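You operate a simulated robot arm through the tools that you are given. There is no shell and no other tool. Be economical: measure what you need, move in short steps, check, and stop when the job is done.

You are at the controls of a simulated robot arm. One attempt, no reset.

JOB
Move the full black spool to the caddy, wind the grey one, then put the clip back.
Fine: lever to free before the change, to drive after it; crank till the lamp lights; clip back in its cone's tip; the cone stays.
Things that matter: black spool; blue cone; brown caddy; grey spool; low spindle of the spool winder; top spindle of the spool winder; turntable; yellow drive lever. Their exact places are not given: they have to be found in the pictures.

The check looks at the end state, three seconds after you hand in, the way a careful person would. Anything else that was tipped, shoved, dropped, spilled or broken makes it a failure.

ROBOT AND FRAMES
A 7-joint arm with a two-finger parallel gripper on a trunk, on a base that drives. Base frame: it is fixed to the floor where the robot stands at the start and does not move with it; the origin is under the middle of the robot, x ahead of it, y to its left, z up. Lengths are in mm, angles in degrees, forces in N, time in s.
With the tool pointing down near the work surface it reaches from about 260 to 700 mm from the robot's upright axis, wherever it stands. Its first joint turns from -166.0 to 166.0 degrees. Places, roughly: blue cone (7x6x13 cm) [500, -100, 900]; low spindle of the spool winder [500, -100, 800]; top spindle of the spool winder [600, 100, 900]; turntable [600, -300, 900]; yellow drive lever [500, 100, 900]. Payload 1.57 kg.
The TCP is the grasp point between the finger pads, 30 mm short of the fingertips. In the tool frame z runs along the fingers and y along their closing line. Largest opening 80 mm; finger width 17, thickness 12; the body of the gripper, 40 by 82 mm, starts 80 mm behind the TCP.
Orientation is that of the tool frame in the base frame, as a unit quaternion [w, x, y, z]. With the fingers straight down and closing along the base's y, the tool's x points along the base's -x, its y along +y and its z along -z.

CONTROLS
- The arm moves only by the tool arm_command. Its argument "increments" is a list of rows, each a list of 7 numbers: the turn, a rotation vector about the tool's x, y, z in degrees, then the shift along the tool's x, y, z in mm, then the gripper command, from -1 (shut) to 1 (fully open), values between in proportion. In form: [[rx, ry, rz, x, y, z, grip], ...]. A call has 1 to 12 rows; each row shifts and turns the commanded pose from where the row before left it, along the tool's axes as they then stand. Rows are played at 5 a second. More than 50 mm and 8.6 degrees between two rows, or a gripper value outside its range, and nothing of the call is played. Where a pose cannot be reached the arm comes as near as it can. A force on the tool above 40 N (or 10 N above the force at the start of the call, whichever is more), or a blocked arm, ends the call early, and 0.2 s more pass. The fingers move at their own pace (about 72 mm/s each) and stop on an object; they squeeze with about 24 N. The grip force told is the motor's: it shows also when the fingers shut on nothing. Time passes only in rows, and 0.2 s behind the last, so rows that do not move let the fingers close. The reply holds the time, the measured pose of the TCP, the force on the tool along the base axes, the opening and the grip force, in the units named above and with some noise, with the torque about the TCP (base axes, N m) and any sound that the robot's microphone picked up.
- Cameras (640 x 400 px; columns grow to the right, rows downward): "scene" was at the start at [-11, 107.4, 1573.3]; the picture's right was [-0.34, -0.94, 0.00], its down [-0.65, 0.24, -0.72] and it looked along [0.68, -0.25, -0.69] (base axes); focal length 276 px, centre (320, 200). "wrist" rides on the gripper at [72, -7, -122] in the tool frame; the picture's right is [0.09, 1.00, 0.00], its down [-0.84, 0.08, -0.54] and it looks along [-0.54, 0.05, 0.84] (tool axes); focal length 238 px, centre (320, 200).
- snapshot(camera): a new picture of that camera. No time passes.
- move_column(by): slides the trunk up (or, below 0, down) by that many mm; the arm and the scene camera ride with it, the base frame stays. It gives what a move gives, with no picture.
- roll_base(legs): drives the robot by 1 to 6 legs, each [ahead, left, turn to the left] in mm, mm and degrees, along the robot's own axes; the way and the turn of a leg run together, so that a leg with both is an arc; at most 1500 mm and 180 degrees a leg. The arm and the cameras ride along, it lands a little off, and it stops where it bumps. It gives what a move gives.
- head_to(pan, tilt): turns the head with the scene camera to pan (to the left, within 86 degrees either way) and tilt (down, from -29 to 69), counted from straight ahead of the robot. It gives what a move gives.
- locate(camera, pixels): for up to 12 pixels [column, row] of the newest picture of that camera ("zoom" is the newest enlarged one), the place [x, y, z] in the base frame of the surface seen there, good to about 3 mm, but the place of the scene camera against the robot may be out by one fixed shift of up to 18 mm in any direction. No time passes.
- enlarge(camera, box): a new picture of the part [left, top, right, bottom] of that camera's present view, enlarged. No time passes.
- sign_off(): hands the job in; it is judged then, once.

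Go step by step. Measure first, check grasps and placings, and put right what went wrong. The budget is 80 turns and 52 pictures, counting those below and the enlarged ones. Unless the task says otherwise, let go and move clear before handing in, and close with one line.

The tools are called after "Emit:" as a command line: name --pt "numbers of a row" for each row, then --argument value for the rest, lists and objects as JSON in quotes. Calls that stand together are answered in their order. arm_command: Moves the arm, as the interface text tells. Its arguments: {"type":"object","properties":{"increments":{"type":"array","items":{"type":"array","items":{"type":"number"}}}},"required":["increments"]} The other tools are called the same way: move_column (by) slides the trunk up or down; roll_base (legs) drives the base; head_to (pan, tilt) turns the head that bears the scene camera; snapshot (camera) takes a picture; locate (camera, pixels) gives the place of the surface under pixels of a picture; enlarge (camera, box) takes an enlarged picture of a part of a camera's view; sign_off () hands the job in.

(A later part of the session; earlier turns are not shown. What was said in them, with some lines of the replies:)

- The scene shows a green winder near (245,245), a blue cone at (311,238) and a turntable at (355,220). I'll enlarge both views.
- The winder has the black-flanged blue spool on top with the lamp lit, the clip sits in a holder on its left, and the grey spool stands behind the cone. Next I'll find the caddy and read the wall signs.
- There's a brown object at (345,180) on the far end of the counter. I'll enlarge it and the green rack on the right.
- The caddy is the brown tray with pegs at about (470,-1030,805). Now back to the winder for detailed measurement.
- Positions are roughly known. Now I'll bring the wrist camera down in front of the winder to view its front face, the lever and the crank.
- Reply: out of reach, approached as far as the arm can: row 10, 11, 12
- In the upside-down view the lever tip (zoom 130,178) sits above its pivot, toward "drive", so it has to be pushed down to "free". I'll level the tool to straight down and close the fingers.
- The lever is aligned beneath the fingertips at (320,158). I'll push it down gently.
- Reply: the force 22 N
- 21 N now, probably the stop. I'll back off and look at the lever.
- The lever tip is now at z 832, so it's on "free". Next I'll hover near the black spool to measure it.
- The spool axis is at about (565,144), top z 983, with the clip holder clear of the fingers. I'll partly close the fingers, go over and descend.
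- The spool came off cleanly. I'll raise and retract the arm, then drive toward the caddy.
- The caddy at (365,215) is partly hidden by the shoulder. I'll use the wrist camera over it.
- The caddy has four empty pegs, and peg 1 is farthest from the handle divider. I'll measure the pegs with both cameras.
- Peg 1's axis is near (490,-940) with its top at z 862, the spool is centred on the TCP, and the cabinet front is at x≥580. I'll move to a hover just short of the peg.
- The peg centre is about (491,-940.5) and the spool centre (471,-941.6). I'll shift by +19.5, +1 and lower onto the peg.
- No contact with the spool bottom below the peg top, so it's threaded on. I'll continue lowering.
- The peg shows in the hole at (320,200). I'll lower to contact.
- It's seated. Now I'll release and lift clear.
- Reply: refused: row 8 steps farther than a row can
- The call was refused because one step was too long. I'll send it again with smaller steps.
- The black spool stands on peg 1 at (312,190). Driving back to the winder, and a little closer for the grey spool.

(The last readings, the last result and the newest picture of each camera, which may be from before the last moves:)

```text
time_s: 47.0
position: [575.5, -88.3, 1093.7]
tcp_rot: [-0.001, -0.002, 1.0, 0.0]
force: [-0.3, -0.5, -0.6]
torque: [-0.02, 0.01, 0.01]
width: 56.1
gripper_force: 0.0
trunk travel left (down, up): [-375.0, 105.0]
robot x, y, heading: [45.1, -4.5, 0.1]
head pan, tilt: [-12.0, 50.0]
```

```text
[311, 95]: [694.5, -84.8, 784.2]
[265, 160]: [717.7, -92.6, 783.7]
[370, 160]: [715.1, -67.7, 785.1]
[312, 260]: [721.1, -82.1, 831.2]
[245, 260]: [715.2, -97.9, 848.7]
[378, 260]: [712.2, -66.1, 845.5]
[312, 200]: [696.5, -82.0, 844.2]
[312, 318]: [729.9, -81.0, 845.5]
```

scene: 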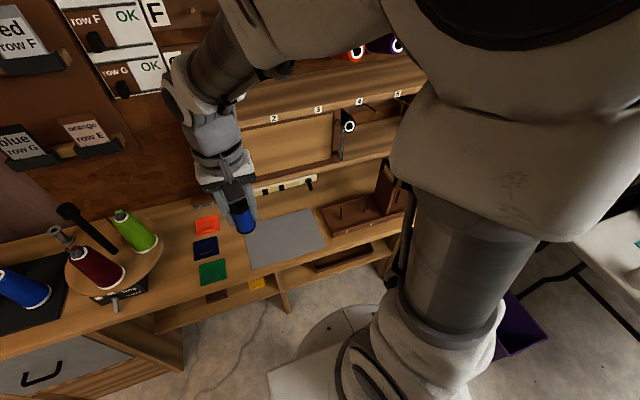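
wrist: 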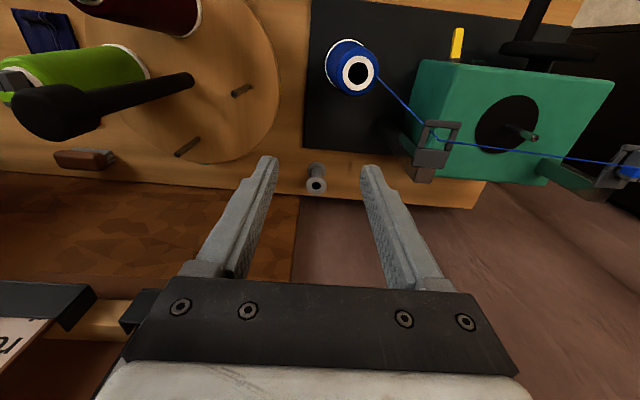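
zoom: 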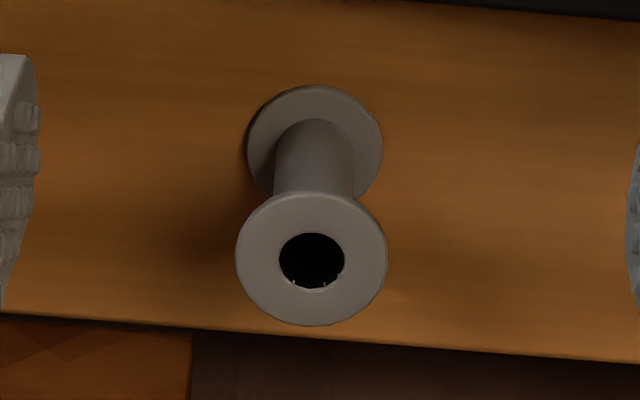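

The grey spool is centred at (713,-82) with its top at z 845, and the wall is at x≥777. Moving above it and descending.

Emit:
arm_command --pt "0 0 0 -46 2 0 0.4" --pt "0 0 0 -46 2 0 0.4" --pt "0 0 0 -45.5 2.3 0 0.4" --pt "0 0 0 0 0 45 0.4" --pt "0 0 0 0 0 45 0.4" --pt "0 0 0 0 0 45 0.4" --pt "0 0 0 0 0 45 0.4" --pt "0 0 0 0 0 30 0.4" --pt "0 0 0 0 0 0 0.4"

Emit:
snapshot --camera "wrist"

```text
time_s: 49.0
position: [713.0, -82.4, 884.0]
tcp_rot: [0.0, -0.002, 1.0, 0.0]
force: [0.6, 0.8, -0.5]
torque: [0.0, -0.02, -0.04]
width: 56.0
gripper_force: 0.0
trunk travel left (down, up): [-375.0, 105.0]
robot x, y, heading: [51.0, -2.0, 0.0]
head pan, tilt: [-12.0, 50.0]
```

```text
16 pictures are left
```

wrist: 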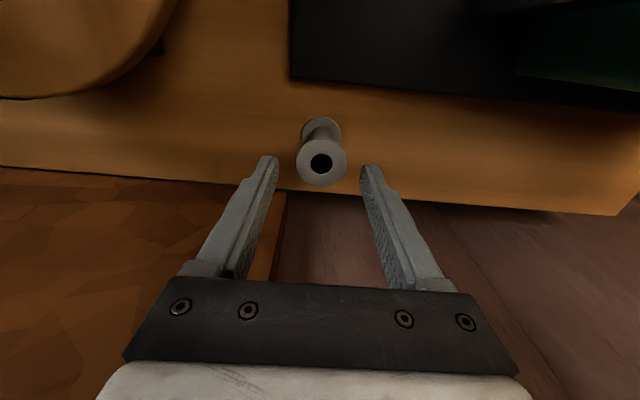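

Aligned at (321,163). Descending, gripping and lifting.

Emit:
arm_command --pt "0 0 0 0 0 25 0.4" --pt "0 0 0 0 0 20 0.4" --pt "0 0 0 0 0 9 0.4" --pt "0 0 0 0 0 0 -1" --pt "0 0 0 0 0 0 -1" --pt "0 0 0 0 0 0 -1" --pt "0 0 0 0 0 -15 -1" --pt "0 0 0 0 0 -40 -1" --pt "0 0 0 0 0 -40 -1"

Emit:
snapshot --camera "wrist"

```text
time_s: 51.0
position: [711.4, -82.5, 922.9]
tcp_rot: [0.0, -0.001, 1.0, 0.0]
force: [0.1, 0.2, -1.1]
torque: [0.0, 0.0, -0.02]
width: 31.6
gripper_force: 23.9
trunk travel left (down, up): [-375.0, 105.0]
robot x, y, heading: [46.2, -5.5, -0.0]
head pan, tilt: [-12.0, 50.0]
```

```text
15 pictures are left
```

wrist: 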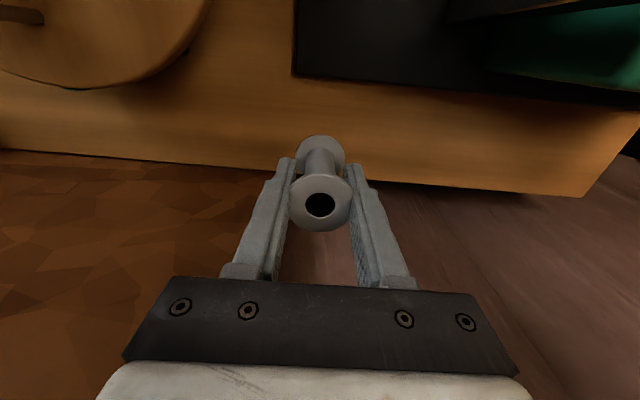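

It's held. I'll measure the spool in hand, then carry it up to the spindle.

Emit:
locate --camera "wrist" --pixels '[[293, 202], [348, 202], [320, 177], [320, 229]]'

Emit:
arm_command --pt "0 0 0 0 0 -45 -1" --pt "0 0 0 0 0 -45 -1" --pt "0 0 0 0 0 -45 -1" --pt "0 0 0 0 0 -23 -1" --pt "0 0 0 25 40 0 -1" --pt "0 0 0 25 40 0 -1" --pt "0 0 0 25 40 0 -1" --pt "0 0 0 25 40 0 -1" --pt "0 0 0 25 40 0 -1" --pt "0 0 0 40 24 0 -1" --pt "0 0 0 0 0 0 -1"

Emit:
snapshot --camera "wrist"

```text
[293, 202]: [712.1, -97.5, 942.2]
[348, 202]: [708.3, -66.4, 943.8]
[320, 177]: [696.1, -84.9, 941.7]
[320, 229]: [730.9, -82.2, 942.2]
```

```text
time_s: 53.4
position: [546.9, 140.1, 1080.3]
tcp_rot: [0.0, -0.002, 1.0, 0.0]
force: [0.4, 0.5, -0.1]
torque: [0.02, -0.04, -0.03]
width: 31.3
gripper_force: 23.9
trunk travel left (down, up): [-375.0, 105.0]
robot x, y, heading: [46.0, 0.4, 0.2]
head pan, tilt: [-12.0, 50.0]
```

```text
14 pictures are left
```

wrist: 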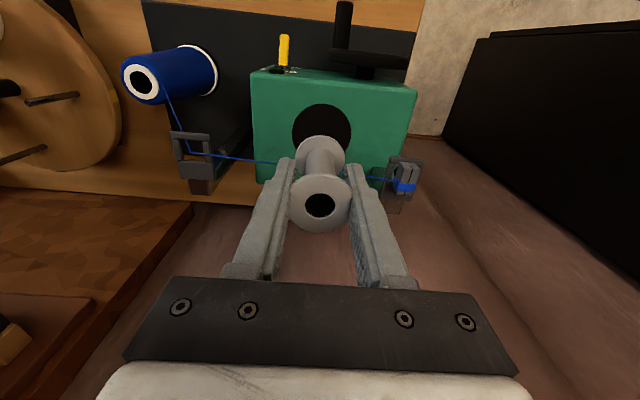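

Emit:
locate --camera "wrist" --pixels '[[294, 127], [350, 127], [322, 105], [322, 133], [293, 202], [348, 202], [320, 177], [320, 229]]'

```text
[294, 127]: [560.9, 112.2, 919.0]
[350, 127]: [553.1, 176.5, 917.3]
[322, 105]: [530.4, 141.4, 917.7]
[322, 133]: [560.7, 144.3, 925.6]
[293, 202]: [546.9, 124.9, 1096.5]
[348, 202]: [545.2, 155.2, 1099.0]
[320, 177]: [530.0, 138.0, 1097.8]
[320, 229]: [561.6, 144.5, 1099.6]
```

Platter centre is y 144.3 and the spool in hand is centred on the TCP. Shifting to (564.4,144.5) and lowering onto the spindle.

Emit:
arm_command --pt "0 0 0 -17.4 4.4 0 -1" --pt "0 0 0 0 0 25 -1" --pt "0 0 0 0 0 25 -1" --pt "0 0 0 0 0 10 -1" --pt "0 0 0 0 0 10 -1" --pt "0 0 0 0 0 10 -1" --pt "0 0 0 0 0 10 -1" --pt "0 0 0 0 0 10 -1" --pt "0 0 0 0 0 0 -1"

```text
time_s: 55.4
position: [564.7, 146.5, 981.9]
tcp_rot: [0.0, -0.001, 1.0, -0.001]
force: [0.7, 0.2, 0.7]
torque: [-0.03, 0.03, -0.04]
width: 31.5
gripper_force: 23.8
trunk travel left (down, up): [-375.0, 105.0]
robot x, y, heading: [46.1, -1.3, 0.1]
head pan, tilt: [-12.0, 50.0]
```

No resistance, so it's on the spindle. Lowering to the seat.

Emit:
arm_command --pt "0 0 0 0 0 6 -1" --pt "0 0 0 0 0 5 -1" --pt "0 0 0 0 0 4 -1" --pt "0 0 0 0 0 3 -1" --pt "0 0 0 0 0 0 -1"

Emit:
snapshot --camera "wrist"

```text
time_s: 56.6
position: [563.3, 146.0, 965.8]
tcp_rot: [0.002, -0.002, 1.0, 0.001]
force: [-2.1, -1.4, 18.4]
torque: [-0.07, 0.08, -0.03]
width: 31.6
gripper_force: 24.0
trunk travel left (down, up): [-375.0, 105.0]
robot x, y, heading: [48.3, -2.8, 0.2]
head pan, tilt: [-12.0, 50.0]
```

```text
13 pictures are left
```

wrist: 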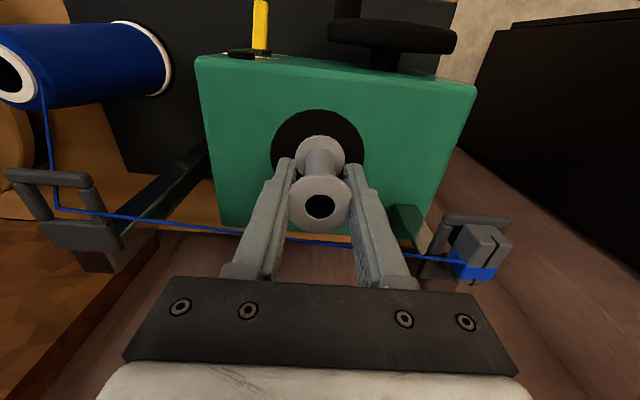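

It seated at 18 N. Release and retreat, measuring the clip from this picture first.

Emit:
locate --camera "wrist" --pixels '[[470, 235], [500, 237], [475, 258], [475, 275], [483, 228], [445, 225], [475, 217], [8, 175], [85, 180], [430, 280]]'

Emit:
arm_command --pt "0 0 0 0 0 0 0.3" --pt "0 0 0 0 0 0 0.3" --pt "0 0 0 0 0 -20 0.3" --pt "0 0 0 0 0 -40 0.3" --pt "0 0 0 0 0 -40 0.3" --pt "0 0 0 40 0 0 0.3" --pt "0 0 0 45 0 0 0.3" --pt "0 0 0 45 0 0 0.3" --pt "0 0 0 45 0 0 0.3" --pt "0 0 0 0 0 0 -1"

Emit:
enlarge --camera "wrist" --box '[220, 60, 440, 220]'

```text
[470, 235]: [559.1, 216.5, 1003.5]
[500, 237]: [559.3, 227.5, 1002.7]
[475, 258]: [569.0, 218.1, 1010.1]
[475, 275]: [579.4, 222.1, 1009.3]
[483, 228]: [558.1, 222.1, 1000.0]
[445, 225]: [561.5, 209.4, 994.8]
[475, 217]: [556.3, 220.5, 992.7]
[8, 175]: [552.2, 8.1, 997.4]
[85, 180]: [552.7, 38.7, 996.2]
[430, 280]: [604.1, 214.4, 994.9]
```

```text
time_s: 58.8
position: [387.4, 144.5, 1063.2]
tcp_rot: [0.0, -0.002, 1.0, 0.0]
force: [0.2, -1.1, 0.3]
torque: [0.01, -0.01, 0.0]
width: 0.2
gripper_force: 0.1
trunk travel left (down, up): [-375.0, 105.0]
robot x, y, heading: [45.9, -1.5, 0.1]
head pan, tilt: [-12.0, 50.0]
```

```text
2.50 times, centred on (330, 140) of wrist
```

zoom: 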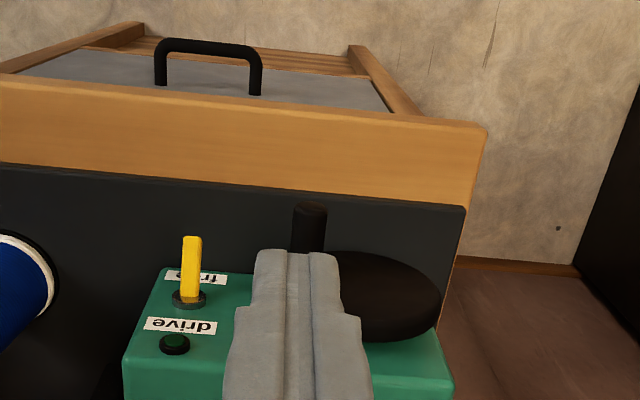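

The lamp is off with the lever on free. I'll grip the lever tip at (467,88,832) from above and lift it to drive.

Emit:
arm_command --pt "0 0 0 -40 -28 0 0" --pt "0 0 0 -40.5 -28.5 0 0" --pt "0 0 0 0 0 45 0" --pt "0 0 0 0 0 45 0" --pt "0 0 0 0 0 45 0" --pt "0 0 0 0 0 45 0" --pt "0 0 0 0 0 33 0" --pt "0 0 0 0 0 7 0" --pt "0 0 0 0 0 0 -1" --pt "0 0 0 0 0 0 -1" --pt "0 0 0 0 0 0 -1"

Emit:
snapshot --camera "wrist"

```text
time_s: 61.2
position: [468.2, 87.8, 844.1]
tcp_rot: [-0.001, -0.001, 1.0, -0.001]
force: [1.1, -13.9, -1.9]
torque: [-0.18, 0.08, -0.02]
width: 11.2
gripper_force: 28.8
trunk travel left (down, up): [-375.0, 105.0]
robot x, y, heading: [42.7, -1.2, 0.2]
head pan, tilt: [-12.0, 50.0]
```

```text
11 pictures are left
```

wrist: 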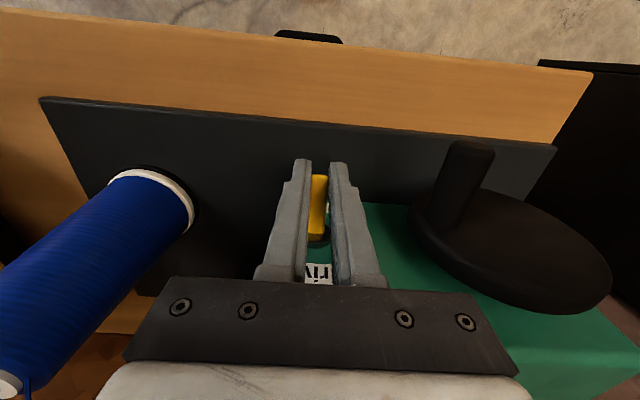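

It's gripped at width 11. Lifting along its arc.

Emit:
arm_command --pt "0 0 0 0.5 -1.5 -6 -1" --pt "0 0 0 1 0 -7 -1" --pt "0 0 0 0.5 0 -7 -1" --pt "0 0 0 -0.5 0 -7 -1" --pt "0 0 0 -1 0 -6 -1" --pt "0 0 0 -0.5 0 -4 -1" --pt "0 0 0 0 0 0 -1"

```text
time_s: 62.8
position: [469.9, 87.0, 879.8]
tcp_rot: [-0.001, -0.002, 1.0, 0.001]
force: [-6.8, -10.4, -14.5]
torque: [-0.31, 0.75, -0.06]
width: 11.0
gripper_force: 28.9
trunk travel left (down, up): [-375.0, 105.0]
robot x, y, heading: [44.9, 1.1, 0.5]
head pan, tilt: [-12.0, 50.0]
```

Downward force of 14 N suggests the upper stop. Release, back off, and check.

Emit:
arm_command --pt "0 0 0 0 0 0 0" --pt "0 0 0 0 0 0 0" --pt "0 0 0 0 0 -40 0" --pt "0 0 0 20 0 -40 0" --pt "0 0 0 35 20 0 0" --pt "0 0 0 35 20 0 0" --pt "0 0 0 0 16 0 0.5"

Emit:
snapshot --camera "wrist"

```text
time_s: 64.4
position: [379.3, 144.2, 960.2]
tcp_rot: [0.0, -0.002, 1.0, 0.0]
force: [0.8, 0.1, -0.7]
torque: [-0.01, -0.02, -0.02]
width: 60.0
gripper_force: 0.0
trunk travel left (down, up): [-375.0, 105.0]
robot x, y, heading: [46.3, -0.6, 0.2]
head pan, tilt: [-12.0, 50.0]
```

```text
10 pictures are left
```

wrist: 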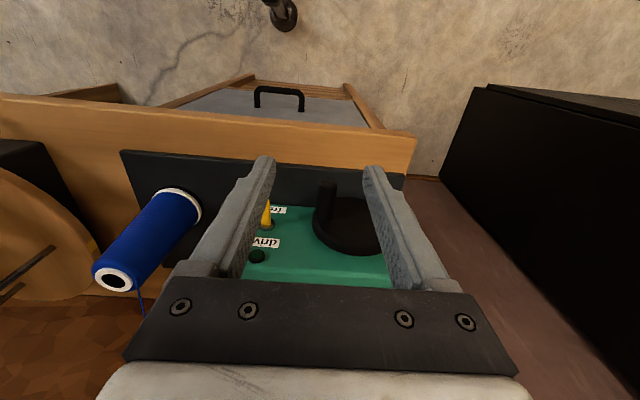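

Emit:
locate --camera "wrist" --pixels '[[267, 203], [266, 212], [268, 223], [327, 188], [326, 205], [330, 220], [354, 227], [372, 245], [325, 240], [345, 250], [364, 200]]'

```text
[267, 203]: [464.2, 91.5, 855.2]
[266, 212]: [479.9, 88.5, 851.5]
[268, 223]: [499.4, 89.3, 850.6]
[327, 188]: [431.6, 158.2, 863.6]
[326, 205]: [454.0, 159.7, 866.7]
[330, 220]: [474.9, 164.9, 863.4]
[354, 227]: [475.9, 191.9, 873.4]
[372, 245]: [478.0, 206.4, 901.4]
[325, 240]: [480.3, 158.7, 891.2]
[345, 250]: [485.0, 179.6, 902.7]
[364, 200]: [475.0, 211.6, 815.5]
```

The lever tip is only at z 855, whereas drive was 865, so it slipped. I'll regrip it deeper in the fingers and lift more.

Emit:
arm_command --pt "0 0 0 -30 -38 0 0" --pt "0 0 0 -40 -16.7 0 0" --pt "0 0 0 -18.7 0 30 0" --pt "0 0 0 0 0 40 0" --pt "0 0 0 0 0 32 0" --pt "0 0 0 0 0 0 -1" --pt "0 0 0 0 0 0 -1" --pt "0 0 0 0 0 -4 -1" --pt "0 0 0 0 0 -4 -1" --pt "0 0 0 0 0 -4 -1" --pt "0 0 0 0 0 -4 -1" --pt "0 0 0 0 0 0 -1"

```text
time_s: 67.0
position: [468.6, 87.1, 873.9]
tcp_rot: [-0.002, -0.002, 1.0, 0.0]
force: [0.6, -16.5, -22.9]
torque: [-0.15, 0.14, -0.08]
width: 11.1
gripper_force: 28.2
trunk travel left (down, up): [-375.0, 105.0]
robot x, y, heading: [50.3, -4.3, 0.4]
head pan, tilt: [-12.0, 50.0]
```

Emit:
arm_command --pt "0 0 0 0 -1 -4 -1" --pt "0 0 0 0 -1 -4 -1" --pt "0 0 0 0 0 -4 -1" --pt "0 0 0 0 0 0 -1"

Emit:
snapshot --camera "wrist"

Emit:
locate --camera "wrist" --pixels '[[319, 172], [319, 178], [319, 185], [319, 195], [319, 205], [319, 215], [319, 225]]'

```text
time_s: 68.0
position: [468.0, 87.8, 885.6]
tcp_rot: [-0.001, -0.003, 1.0, 0.0]
force: [0.3, -7.9, -23.1]
torque: [-0.18, 0.08, -0.04]
width: 11.2
gripper_force: 28.8
trunk travel left (down, up): [-375.0, 105.0]
robot x, y, heading: [44.9, -3.0, 0.2]
head pan, tilt: [-12.0, 50.0]
```

```text
9 pictures are left
```

wrist: 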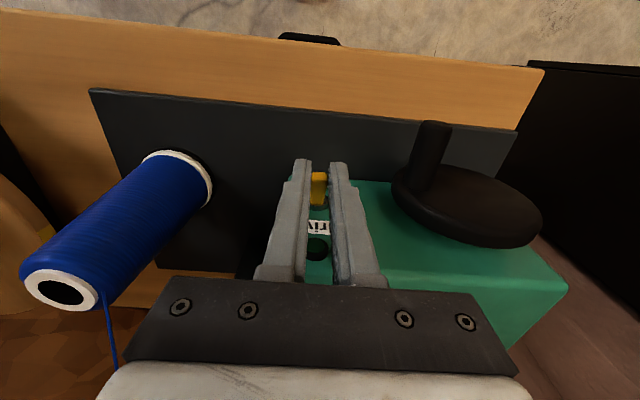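

```text
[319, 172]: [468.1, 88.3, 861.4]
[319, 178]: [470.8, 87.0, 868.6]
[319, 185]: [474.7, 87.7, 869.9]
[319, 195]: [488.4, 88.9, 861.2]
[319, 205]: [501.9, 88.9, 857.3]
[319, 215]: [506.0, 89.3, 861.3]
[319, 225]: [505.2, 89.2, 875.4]
```

The lever is at its upper stop (tip z ~869) and the fingers are just slipping at 23 N. I'll release and move above the crank handle at about (445,156,857), then descend and grip.

Emit:
arm_command --pt "0 0 0 0 0 0 0" --pt "0 0 0 0 0 0 0" --pt "0 0 0 0 0 -40 0" --pt "0 0 0 11 34 0 0" --pt "0 0 0 12 34 0 0" --pt "0 0 0 0 0 0 0"

Emit:
snapshot --camera "wrist"

```text
time_s: 69.4
position: [445.0, 154.9, 926.8]
tcp_rot: [0.0, -0.002, 1.0, 0.0]
force: [-0.3, 0.0, 0.0]
torque: [0.02, 0.01, -0.01]
width: 40.0
gripper_force: 0.1
trunk travel left (down, up): [-375.0, 105.0]
robot x, y, heading: [46.1, -5.4, 0.3]
head pan, tilt: [-12.0, 50.0]
```

```text
8 pictures are left
```

wrist: 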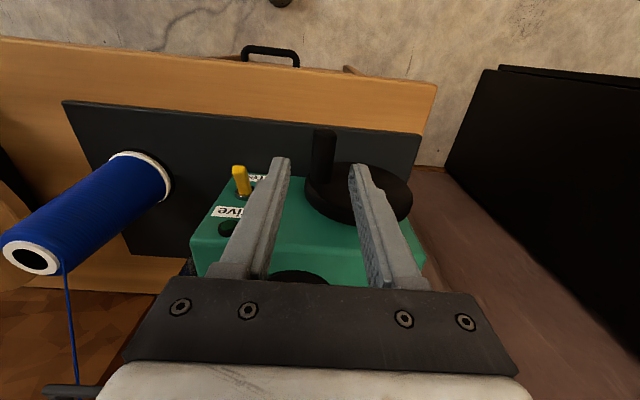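

Emit:
locate --camera "wrist" --pixels '[[239, 168], [243, 185], [322, 135], [322, 155], [323, 175], [314, 150], [333, 150], [322, 145], [408, 200], [350, 219], [310, 190]]'

```text
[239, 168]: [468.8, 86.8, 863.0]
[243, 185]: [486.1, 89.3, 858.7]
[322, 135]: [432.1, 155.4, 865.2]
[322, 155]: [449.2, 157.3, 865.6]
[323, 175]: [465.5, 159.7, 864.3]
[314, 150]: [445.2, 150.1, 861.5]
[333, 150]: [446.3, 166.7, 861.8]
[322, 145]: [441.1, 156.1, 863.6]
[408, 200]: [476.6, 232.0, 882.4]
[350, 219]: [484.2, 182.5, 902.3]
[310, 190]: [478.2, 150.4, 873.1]
```

The lever reads z 863, so it's back on drive. The handle axis is at y 158, z 857 and the crank centre about (191,858). I'll grip the handle and try the first quarter turn clockwise, as seen from the robot.

Emit:
arm_command --pt "0 0 0 0 3 30 0" --pt "0 0 0 0 0 26 0" --pt "0 0 0 0 0 0 -1" --pt "0 0 0 0 0 0 -1" --pt "0 0 0 0 0 0 -1" --pt "0 0 0 0 1.12 8.54 -1" --pt "0 0 0 0 3.3 7.96 -1" --pt "0 0 0 0 5.24 6.84 -1" --pt "0 0 0 0 6.84 5.24 -1" --pt "0 0 0 0 7.96 3.3 -1" --pt "0 0 0 0 8.54 1.12 -1"

```text
time_s: 71.8
position: [443.9, 192.9, 836.5]
tcp_rot: [0.0, -0.002, 1.0, 0.001]
force: [1.9, -4.3, -17.7]
torque: [0.04, -0.13, -0.64]
width: 19.4
gripper_force: 33.3
trunk travel left (down, up): [-375.0, 105.0]
robot x, y, heading: [47.1, 0.5, -0.2]
head pan, tilt: [-12.0, 50.0]
```

The crank moves freely enough. Continuing round.

Emit:
arm_command --pt "0 0 0 0 16.5 -3.4 -1" --pt "0 0 0 0 12.08 -11.1 -1" --pt "0 0 0 0 4.42 -16.5 -1" --pt "0 0 0 0 0 0 -1"

```text
time_s: 72.8
position: [444.6, 228.6, 869.0]
tcp_rot: [0.001, -0.003, 1.0, 0.002]
force: [-1.2, 15.5, -6.5]
torque: [0.41, 0.16, -0.61]
width: 19.4
gripper_force: 33.2
trunk travel left (down, up): [-375.0, 105.0]
robot x, y, heading: [44.2, -0.7, 0.3]
head pan, tilt: [-12.0, 50.0]
```

The forces show the true radius is about 36 mm. I'll finish the turn with that.

Emit:
arm_command --pt "0 0 0 0 -2.3 -18 -1" --pt "0 0 0 0 -13.18 -13.18 -1" --pt "0 0 0 0 -18 -4.82 -1" --pt "0 0 0 0 -18 4.82 -1" --pt "0 0 0 0 -13.18 13.18 -1" --pt "0 0 0 0 -4.82 18 -1" --pt "0 0 0 0 0 0 -1"

```text
time_s: 73.3
position: [443.6, 229.2, 891.5]
tcp_rot: [0.003, -0.006, 1.0, 0.007]
force: [-0.9, 4.4, 3.1]
torque: [0.15, -0.07, -0.76]
width: 19.4
gripper_force: 33.5
trunk travel left (down, up): [-375.0, 105.0]
robot x, y, heading: [42.6, 0.2, 0.3]
head pan, tilt: [-12.0, 50.0]
stopped in row 2: the force on the tool passed its limit at 49 N (the readings are from after the stop); the commanded pose is now the measured one
```

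It stopped on force at (229,891). I need to see where the handle is.

Emit:
snapshot --camera "wrist"

Emit:
locate --camera "wrist" --pixels '[[320, 150], [320, 165], [320, 180], [320, 195], [230, 200], [260, 240], [290, 250], [240, 170]]'

```text
7 pictures are left
```

wrist: 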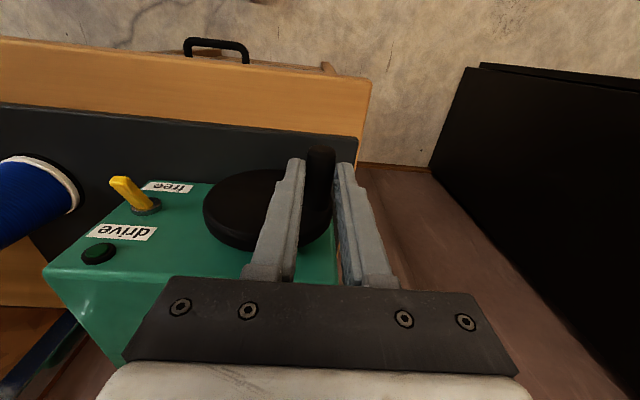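

```text
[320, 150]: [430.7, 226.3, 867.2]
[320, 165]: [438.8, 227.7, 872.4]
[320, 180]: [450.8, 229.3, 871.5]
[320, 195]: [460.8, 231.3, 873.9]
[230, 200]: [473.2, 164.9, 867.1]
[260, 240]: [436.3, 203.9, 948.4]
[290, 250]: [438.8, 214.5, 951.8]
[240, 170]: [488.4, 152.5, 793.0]
```

The handle is at y 229, z 863 and the fingers slipped about 13 mm up it, most likely because I moved too fast. I'll regrip deeper and go more slowly.

Emit:
arm_command --pt "0 0 0 0 0 0 -0.2" --pt "0 0 0 0 0 17 -0.2" --pt "0 0 0 0 0 0 -1" --pt "0 0 0 0 0 0 -1" --pt "0 0 0 0 -2.53 -8.28 -1" --pt "0 0 0 0 -4.46 -7.42 -1" --pt "0 0 0 0 -6.11 -6.11 -1" --pt "0 0 0 0 -7.42 -4.46 -1" --pt "0 0 0 0 -8.28 -2.53 -1" --pt "0 0 0 0 -8.64 -0.45 -1" --pt "0 0 0 0 -8.49 1.65 -1" --pt "0 0 0 0 -7.84 3.66 -1"

```text
time_s: 75.9
position: [443.1, 173.7, 897.6]
tcp_rot: [0.002, -0.007, 1.0, 0.006]
force: [-0.2, 10.7, 4.8]
torque: [0.47, 0.39, -0.47]
width: 19.5
gripper_force: 33.5
trunk travel left (down, up): [-375.0, 105.0]
robot x, y, heading: [45.5, 3.3, 0.3]
head pan, tilt: [-12.0, 50.0]
```

That worked with no slip. Continuing at a moderate 20° per row.

Emit:
arm_command --pt "0 0 0 0 -9.16 8.25 -1" --pt "0 0 0 0 -5.79 10.89 -1" --pt "0 0 0 0 -1.71 12.21 -1" --pt "0 0 0 0 2.56 12.06 -1" --pt "0 0 0 0 6.53 10.45 -1" --pt "0 0 0 0 9.71 7.59 -1" --pt "0 0 0 0 11.73 3.81 -1" --pt "0 0 0 0 12.32 -0.43 -1" --pt "0 0 0 0 11.43 -4.62 -1" --pt "0 0 0 0 9.16 -8.25 -1" --pt "0 0 0 0 5.79 -10.89 -1" --pt "0 0 0 0 1.71 -12.21 -1"

```text
time_s: 78.5
position: [444.4, 229.4, 871.3]
tcp_rot: [0.004, -0.007, 1.0, 0.007]
force: [3.8, -2.7, -8.1]
torque: [0.18, -0.43, -0.59]
width: 19.4
gripper_force: 33.4
trunk travel left (down, up): [-375.0, 105.0]
robot x, y, heading: [45.6, 1.5, 0.5]
head pan, tilt: [-12.0, 50.0]
```

Position and forces are consistent, about 1.5 turns so far. Continuing.

Emit:
arm_command --pt "0 0 0 0 -2.56 -12.06 -1" --pt "0 0 0 0 -6.53 -10.45 -1" --pt "0 0 0 0 -9.71 -7.59 -1" --pt "0 0 0 0 -11.73 -3.81 -1" --pt "0 0 0 0 -12.32 0.43 -1" --pt "0 0 0 0 -11.43 4.62 -1" --pt "0 0 0 0 -9.16 8.25 -1" --pt "0 0 0 0 -5.79 10.89 -1" --pt "0 0 0 0 -1.71 12.21 -1" --pt "0 0 0 0 2.56 12.06 -1" --pt "0 0 0 0 6.53 10.45 -1" --pt "0 0 0 0 9.71 7.59 -1"

Emit:
enlarge --camera "scene" --box '[210, 130, 370, 250]'

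```text
time_s: 79.3
position: [445.3, 217.7, 903.7]
tcp_rot: [0.008, -0.01, 1.0, 0.013]
force: [-2.5, 2.7, 10.2]
torque: [-0.08, 0.23, -0.62]
width: 19.6
gripper_force: 33.3
trunk travel left (down, up): [-375.0, 105.0]
robot x, y, heading: [48.2, -2.6, 0.5]
head pan, tilt: [-12.0, 50.0]
stopped in row 4: the force on the tool passed its limit at 50 N (the readings are from after the stop); the commanded pose is now the measured one
```

```text
3.33 times, centred on (290, 190) of scene
```

zoom: 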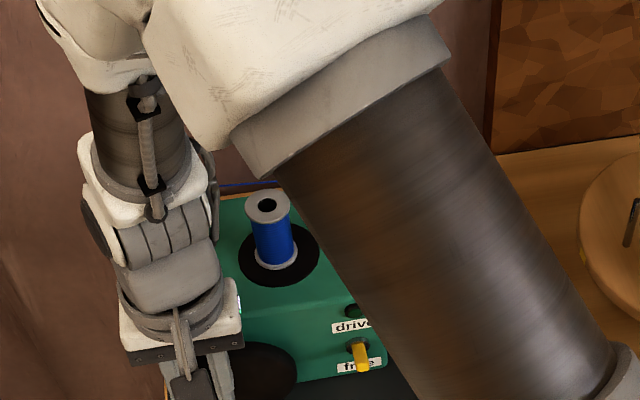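

The grey spool is now taking blue thread (zoom 270,240), so the direction is right. The lamp at (352,312) is still dark. The grip slipped up on the upstroke, so I'll regrip lower and continue more slowly.

Emit:
arm_command --pt "0 0 0 0 0 0 -0.3" --pt "0 0 0 0 0 9 -0.3" --pt "0 0 0 0 0 0 -1" --pt "0 0 0 0 0 0 -1" --pt "0 0 0 0 -7.0 -5.09 -1" --pt "0 0 0 0 -8.02 -3.24 -1" --pt "0 0 0 0 -8.57 -1.2 -1" --pt "0 0 0 0 -8.61 0.9 -1" --pt "0 0 0 0 -8.13 2.96 -1" --pt "0 0 0 0 -7.17 4.84 -1" --pt "0 0 0 0 -5.79 6.43 -1" --pt "0 0 0 0 -4.06 7.64 -1"

```text
time_s: 81.9
position: [445.7, 159.6, 880.9]
tcp_rot: [0.007, -0.011, 1.0, 0.012]
force: [-4.2, 7.2, 5.7]
torque: [0.35, 0.65, -0.6]
width: 19.8
gripper_force: 33.3
trunk travel left (down, up): [-375.0, 105.0]
robot x, y, heading: [43.5, -0.7, 0.7]
head pan, tilt: [-12.0, 50.0]
```

Tracking matches. Continuing with slower steps on the rise.

Emit:
arm_command --pt "0 0 0 0 -2.35 12.1 -1" --pt "0 0 0 0 1.93 12.18 -1" --pt "0 0 0 0 5.98 10.78 -1" --pt "0 0 0 0 9.31 8.09 -1" --pt "0 0 0 0 11.51 4.42 -1" --pt "0 0 0 0 12.33 0.22 -1" --pt "0 0 0 0 11.66 -4.01 -1" --pt "0 0 0 0 9.58 -7.76 -1" --pt "0 0 0 0 6.35 -10.57 -1" --pt "0 0 0 0 2.09 -8.4 -1" --pt "0 0 0 0 0 -8.65 -1" --pt "0 0 0 0 -2.09 -8.4 -1"

```text
time_s: 83.0
position: [447.5, 168.3, 832.1]
tcp_rot: [0.004, -0.006, 1.0, 0.005]
force: [2.5, -1.7, -10.5]
torque: [-0.17, -0.09, -0.59]
width: 19.4
gripper_force: 33.5
trunk travel left (down, up): [-375.0, 105.0]
robot x, y, heading: [47.2, 1.0, 0.4]
head pan, tilt: [-12.0, 50.0]
stopped in row 5: the force on the tool passed its limit at 48 N (the readings are from after the stop); the commanded pose is now the measured one
```

It stopped at the bottom left with some slip. I'll regrip at the right height and go on more slowly.

Emit:
arm_command --pt "0 0 0 0 0 0 -0.3" --pt "0 0 0 0 0 -13 -0.3" --pt "0 0 0 0 0 0 -1" --pt "0 0 0 0 0 0 -1" --pt "0 0 0 0 6.82 5.33 -1" --pt "0 0 0 0 7.91 3.52 -1" --pt "0 0 0 0 8.52 1.5 -1" --pt "0 0 0 0 8.63 -0.6 -1" --pt "0 0 0 0 8.23 -2.67 -1" --pt "0 0 0 0 7.34 -4.59 -1" --pt "0 0 0 0 6.01 -6.22 -1" --pt "0 0 0 0 4.33 -7.49 -1"

Emit:
enlarge --camera "scene" --box '[210, 130, 370, 250]'

```text
time_s: 85.6
position: [445.1, 226.1, 859.6]
tcp_rot: [0.004, -0.007, 1.0, 0.007]
force: [1.5, -8.9, -4.5]
torque: [0.04, -0.09, -0.6]
width: 19.6
gripper_force: 33.2
trunk travel left (down, up): [-375.0, 105.0]
robot x, y, heading: [46.5, 3.4, 0.2]
head pan, tilt: [-12.0, 50.0]
```

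```text
3.33 times, centred on (290, 190) of scene
```

zoom: 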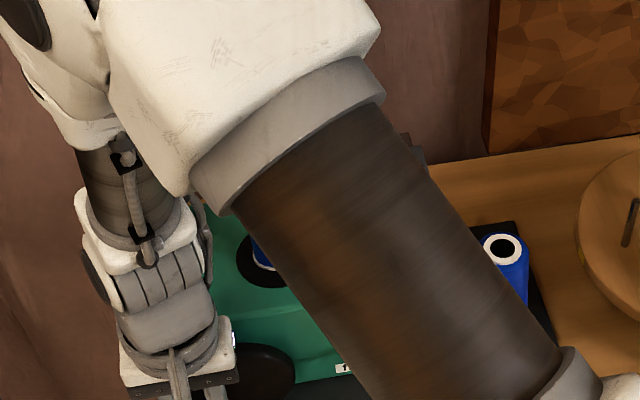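

Emit:
snapshot --camera "wrist"

```text
4 pictures are left
```

wrist: 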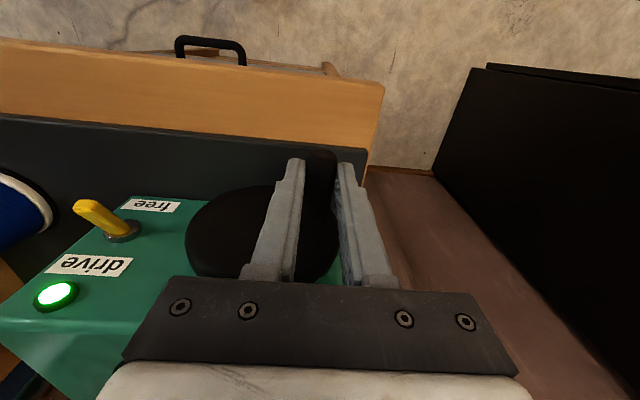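

The lamp is lit at (55,295), so I stop cranking. Release the handle, rise, and take a close look at the clip.

Emit:
arm_command --pt "0 0 0 0 0 0 0" --pt "0 0 0 0 0 0 0" --pt "0 0 0 0 0 -35 0" --pt "0 0 0 0 0 -45 0" --pt "0 0 0 0 0 -45 0" --pt "0 0 0 0 0 -45 0" --pt "0 0 0 0 0 -45 0.5" --pt "0 0 0 -38 -2 0 0.5" --pt "0 0 0 -38 -2 0 0.5" --pt "0 0 0 0 0 0 0.5"

Emit:
enlarge --camera "wrist" --box '[250, 140, 390, 250]'

```text
time_s: 87.8
position: [519.6, 221.7, 1075.0]
tcp_rot: [0.005, -0.007, 1.0, 0.006]
force: [0.7, 0.0, -0.9]
torque: [0.04, 0.02, 0.0]
width: 59.8
gripper_force: 0.0
trunk travel left (down, up): [-375.0, 105.0]
robot x, y, heading: [47.4, -2.4, 0.6]
head pan, tilt: [-12.0, 50.0]
```

```text
3.64 times, centred on (320, 195) of wrist
```

zoom: 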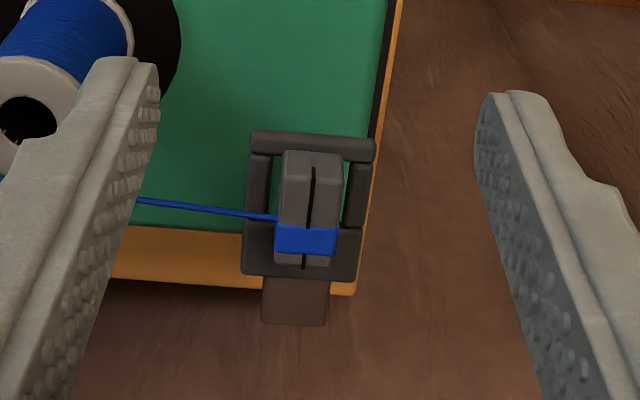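

Emit:
locate --camera "zoom" --pixels '[[300, 158], [285, 195], [335, 195], [310, 200], [280, 235], [335, 235], [300, 262], [290, 212], [258, 190], [357, 190], [310, 142], [255, 255]]'

Emit:
locate --camera "zoom" --pixels '[[282, 170], [341, 170], [312, 152], [330, 262], [345, 255], [272, 240], [265, 165], [348, 165], [300, 175], [325, 175]]'

```text
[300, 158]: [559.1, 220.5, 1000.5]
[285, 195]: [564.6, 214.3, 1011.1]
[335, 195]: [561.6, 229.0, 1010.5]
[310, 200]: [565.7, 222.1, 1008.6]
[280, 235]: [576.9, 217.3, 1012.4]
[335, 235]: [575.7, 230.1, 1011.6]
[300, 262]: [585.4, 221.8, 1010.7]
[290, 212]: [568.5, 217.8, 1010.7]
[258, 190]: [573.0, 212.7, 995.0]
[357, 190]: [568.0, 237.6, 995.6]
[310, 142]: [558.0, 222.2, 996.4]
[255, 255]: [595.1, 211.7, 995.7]
```

```text
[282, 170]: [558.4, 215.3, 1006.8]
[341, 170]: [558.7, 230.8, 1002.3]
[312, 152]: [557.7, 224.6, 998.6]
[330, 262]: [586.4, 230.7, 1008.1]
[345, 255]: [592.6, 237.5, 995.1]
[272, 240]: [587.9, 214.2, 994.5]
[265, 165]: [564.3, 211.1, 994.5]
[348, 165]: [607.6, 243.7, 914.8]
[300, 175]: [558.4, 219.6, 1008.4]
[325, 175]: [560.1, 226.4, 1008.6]
```

The clip spans x 558–586 and y 215–230 with its top at 1011, and the frame top is at 995. I'll straighten the tool, then grip the clip's upper part just above the frame and lift it.

Emit:
arm_command --pt "0.69 0.57 0.8 0 0 0 0" --pt "0 0 0 -27 0.5 0 0" --pt "0 0 0 -26 0.6 0 0" --pt "0 0 0 0 0 25 0" --pt "0 0 0 0 0 15 0" --pt "0 0 0 0 0 7 0" --pt "0 0 0 0 0 0 0"

```text
time_s: 89.4
position: [572.6, 221.4, 1028.3]
tcp_rot: [-0.001, 0.0, 1.0, 0.001]
force: [0.6, -0.5, 0.6]
torque: [0.01, 0.01, 0.03]
width: 40.0
gripper_force: 0.2
trunk travel left (down, up): [-375.0, 105.0]
robot x, y, heading: [46.9, -0.3, 0.1]
head pan, tilt: [-12.0, 50.0]
```

Emit:
arm_command --pt "0 0 0 0 1.4 0 0" --pt "0 0 0 0 0 0 -1" --pt "0 0 0 0 0 0 -1" --pt "0 0 0 0 0 0 -1" --pt "0 0 0 0 0 -10 -1" --pt "0 0 0 0 0 -15 -1" --pt "0 0 0 0 0 -30 -1" --pt "0 0 0 0 0 -30 -1" --pt "0 0 0 0 0 0 -1"

Emit:
snapshot --camera "wrist"

```text
time_s: 91.4
position: [572.8, 223.3, 1113.7]
tcp_rot: [0.0, 0.001, 1.0, 0.001]
force: [0.1, 0.7, -0.5]
torque: [0.0, 0.01, 0.03]
width: 14.3
gripper_force: 24.3
trunk travel left (down, up): [-375.0, 105.0]
robot x, y, heading: [48.6, 2.5, 0.2]
head pan, tilt: [-12.0, 50.0]
```

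```text
2 pictures are left
```

wrist: 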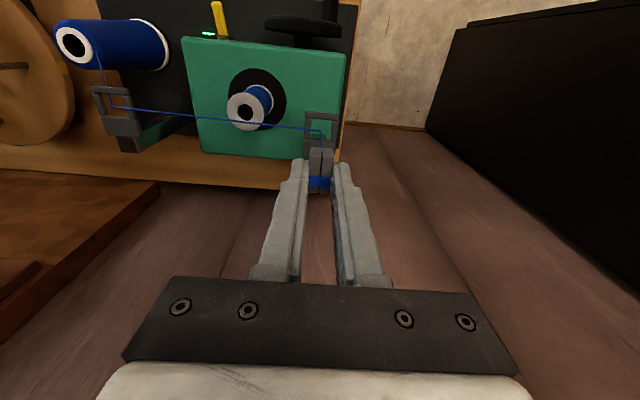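

Clip held at width 14, lamp still lit. Measuring the cone's tip ring at (74,43) and the clip's lower end.

Emit:
locate --camera "wrist" --pixels '[[57, 44], [91, 44], [74, 28], [76, 61], [74, 46], [66, 44], [84, 44], [318, 150], [318, 158], [318, 168], [318, 175], [318, 188]]'

```text
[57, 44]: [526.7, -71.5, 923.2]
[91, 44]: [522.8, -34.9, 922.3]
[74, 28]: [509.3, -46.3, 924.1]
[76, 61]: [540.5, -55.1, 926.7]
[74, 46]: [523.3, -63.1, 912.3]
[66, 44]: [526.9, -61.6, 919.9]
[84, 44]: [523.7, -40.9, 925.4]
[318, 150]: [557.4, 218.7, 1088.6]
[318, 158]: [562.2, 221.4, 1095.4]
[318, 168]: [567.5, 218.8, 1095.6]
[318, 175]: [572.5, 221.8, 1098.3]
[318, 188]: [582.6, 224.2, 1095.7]
```

The cone tip is near (525,-53,924). I'll carry the clip high and stop beside the cone, at y≈-115, for an unobstructed close measurement.

Emit:
arm_command --pt "0 0 0 10.4 -42 0 -1" --pt "0 0 0 10.4 -42 0 -1" --pt "0 0 0 10.4 -42 0 -1" --pt "0 0 0 10.4 -42 0 -1" --pt "0 0 0 10.4 -42 0 -1" --pt "0 0 0 10.4 -42 0 -1" --pt "0 0 0 10.4 -42 0 -1" --pt "0 0 0 10.4 -44 0 -1" --pt "0 0 0 0 0 40 -1" --pt "0 0 0 0 0 0 -1"

Emit:
enlarge --camera "wrist" --box '[290, 130, 410, 220]'

```text
time_s: 93.6
position: [488.5, -116.5, 1070.9]
tcp_rot: [0.0, 0.0, 1.0, 0.001]
force: [0.4, 0.6, -0.1]
torque: [0.0, 0.02, 0.0]
width: 13.8
gripper_force: 23.3
trunk travel left (down, up): [-375.0, 105.0]
robot x, y, heading: [47.6, -0.5, 0.4]
head pan, tilt: [-12.0, 50.0]
```

```text
4.44 times, centred on (350, 175) of wrist
```

zoom: 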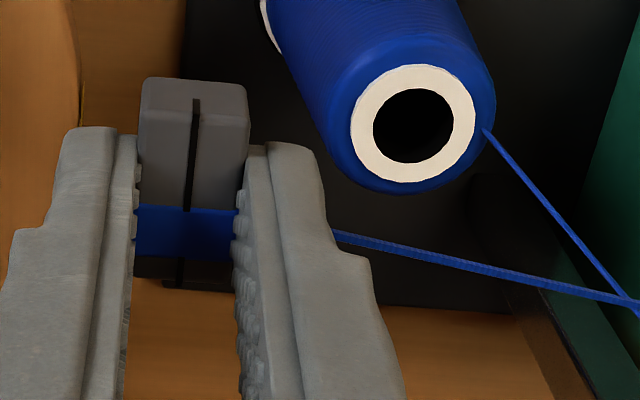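

Emit:
locate --camera "zoom" --pixels '[[356, 122], [470, 121], [415, 71], [413, 178], [370, 140], [457, 140], [190, 84], [170, 110], [165, 150], [180, 283], [145, 190], [240, 190]]'

```text
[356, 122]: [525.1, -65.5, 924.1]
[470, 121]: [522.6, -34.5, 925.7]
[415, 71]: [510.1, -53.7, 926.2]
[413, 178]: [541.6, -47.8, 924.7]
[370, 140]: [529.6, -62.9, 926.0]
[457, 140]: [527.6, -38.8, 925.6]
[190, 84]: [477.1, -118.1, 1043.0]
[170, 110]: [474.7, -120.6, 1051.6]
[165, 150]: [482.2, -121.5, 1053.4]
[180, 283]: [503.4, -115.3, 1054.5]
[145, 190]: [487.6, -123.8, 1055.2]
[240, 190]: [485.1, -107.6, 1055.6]
```

The cone axis is at (526,-50.5) with top z 925, and the clip is centred on the TCP. Moving over and lowering carefully.

Emit:
arm_command --pt "0 0 0 -18.5 32.6 0 -1" --pt "0 0 0 -18.5 32.6 0 -1" --pt "0 0 0 0 0 0 -1" --pt "0 0 0 0 0 30 -1" --pt "0 0 0 0 0 20 -1" --pt "0 0 0 0 0 15 -1" --pt "0 0 0 0 0 10 -1" --pt "0 0 0 0 0 10 -1" --pt "0 0 0 0 0 5 -1" --pt "0 0 0 0 0 5 -1" --pt "0 0 0 0 0 5 -1" --pt "0 0 0 0 0 0 -1"

```text
time_s: 96.2
position: [525.5, -49.3, 972.3]
tcp_rot: [0.0, 0.0, 1.0, 0.001]
force: [0.1, 0.6, -0.2]
torque: [0.01, 0.02, 0.01]
width: 14.1
gripper_force: 24.1
trunk travel left (down, up): [-375.0, 105.0]
robot x, y, heading: [44.5, 2.6, 0.4]
head pan, tilt: [-12.0, 50.0]
```

Emit:
arm_command --pt "0 0 0 0 -1.3 3 -1" --pt "0 0 0 0 0 3 -1" --pt "0 0 0 0 0 3 -1" --pt "0 0 0 0 0 2 -1" --pt "0 0 0 0 0 2 -1" --pt "0 0 0 0 0 0 -1"

```text
time_s: 97.6
position: [525.1, -49.1, 959.6]
tcp_rot: [-0.002, 0.0, 1.0, 0.001]
force: [-0.2, -0.2, -0.4]
torque: [-0.01, -0.02, 0.01]
width: 14.1
gripper_force: 23.4
trunk travel left (down, up): [-375.0, 105.0]
robot x, y, heading: [48.0, 0.0, 0.3]
head pan, tilt: [-12.0, 50.0]
```

Emit:
arm_command --pt "0 0 0 0 0 2 -1" --pt "0 0 0 0 0 2 -1" --pt "0 0 0 0 0 2 -1" --pt "0 0 0 0 0 0 -1"

```text
time_s: 98.6
position: [526.3, -51.4, 953.9]
tcp_rot: [0.001, 0.0, 1.0, 0.001]
force: [-0.8, 0.0, 22.7]
torque: [-0.06, 0.01, 0.02]
width: 14.3
gripper_force: 24.1
trunk travel left (down, up): [-375.0, 105.0]
robot x, y, heading: [45.5, 3.5, -0.1]
head pan, tilt: [-12.0, 50.0]
```

Contact at z≈954 with 23 N, so the clip is resting on the tip. I'll relax by 1 mm, release and withdraw to look.

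Emit:
arm_command --pt "0 0 0 0 0 -1.5 -1" --pt "0 0 0 0 0 0 -0.4" --pt "0 0 0 0 0 0 -0.2" --pt "0 0 0 0 0 -15 -0.2" --pt "0 0 0 0 0 -30 0" --pt "0 0 0 0 0 -40 0" --pt "0 0 0 35 20 -30 0.5" --pt "0 0 0 35 20 -25 0.5" --pt "0 0 0 30 20 0 0.5" --pt "0 0 0 0 0 0 0.5"

Emit:
snapshot --camera "wrist"

```text
refused: row 7 steps farther than a row can; nothing moved
```

```text
0 pictures are left
```

wrist: 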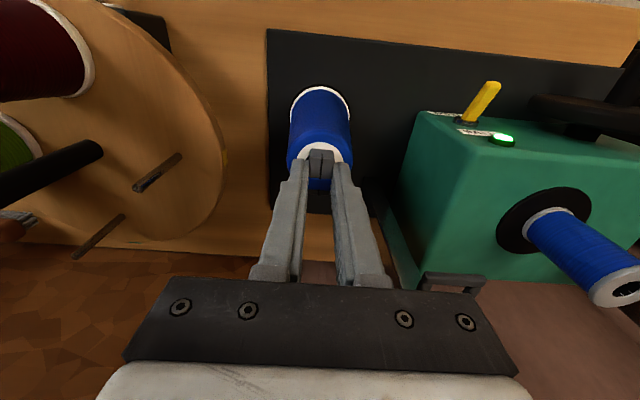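

The clip sits on the blue cone at (320,165), the lamp is lit and the loose thread is gone. That was the last picture. I'll release and withdraw with smaller steps.

Emit:
locate --camera "wrist" --pixels '[[318, 153], [318, 158], [318, 175], [303, 147], [338, 147], [318, 145], [490, 84], [467, 118]]'

Emit:
arm_command --pt "0 0 0 0 0 -1.5 -1" --pt "0 0 0 0 0 0 -0.5" --pt "0 0 0 0 0 0 -0.3" --pt "0 0 0 0 0 0 -0.2" --pt "0 0 0 0 0 -15 -0.2" --pt "0 0 0 0 0 -30 -0.2" --pt "0 0 0 0 0 -40 -0.2" --pt "0 0 0 0 0 -40 0" --pt "0 0 0 40 0 0 0" --pt "0 0 0 40 0 0 0" --pt "0 0 0 40 0 0 0" --pt "0 0 0 40 0 0 0"

```text
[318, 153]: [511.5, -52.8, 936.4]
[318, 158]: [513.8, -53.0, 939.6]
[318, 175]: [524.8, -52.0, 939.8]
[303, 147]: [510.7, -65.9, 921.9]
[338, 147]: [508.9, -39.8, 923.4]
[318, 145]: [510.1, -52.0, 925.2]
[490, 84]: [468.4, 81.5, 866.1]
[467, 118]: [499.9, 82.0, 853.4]
```

```text
time_s: 101.2
position: [365.5, -49.9, 1080.0]
tcp_rot: [-0.001, 0.0, 1.0, 0.001]
force: [-0.7, -0.8, 0.5]
torque: [0.01, 0.02, -0.02]
width: 40.0
gripper_force: 0.0
trunk travel left (down, up): [-375.0, 105.0]
robot x, y, heading: [43.0, -0.8, 0.2]
head pan, tilt: [-12.0, 50.0]
```

The clip's top is 15 mm above the ring, the same as it sat in its holder, so it is seated. The lever tip reads z 866 (drive), and in the last picture the lamp was lit. The arm is clear, so I'm handing in.

Emit:
sign_off

```text
The job is handed in.
```

The black spool is on caddy peg 1, the grey spool is wound with the lamp lit and the lever on drive, and the clip is back in the blue cone's tip; I had no picture left to check the clip after letting go.
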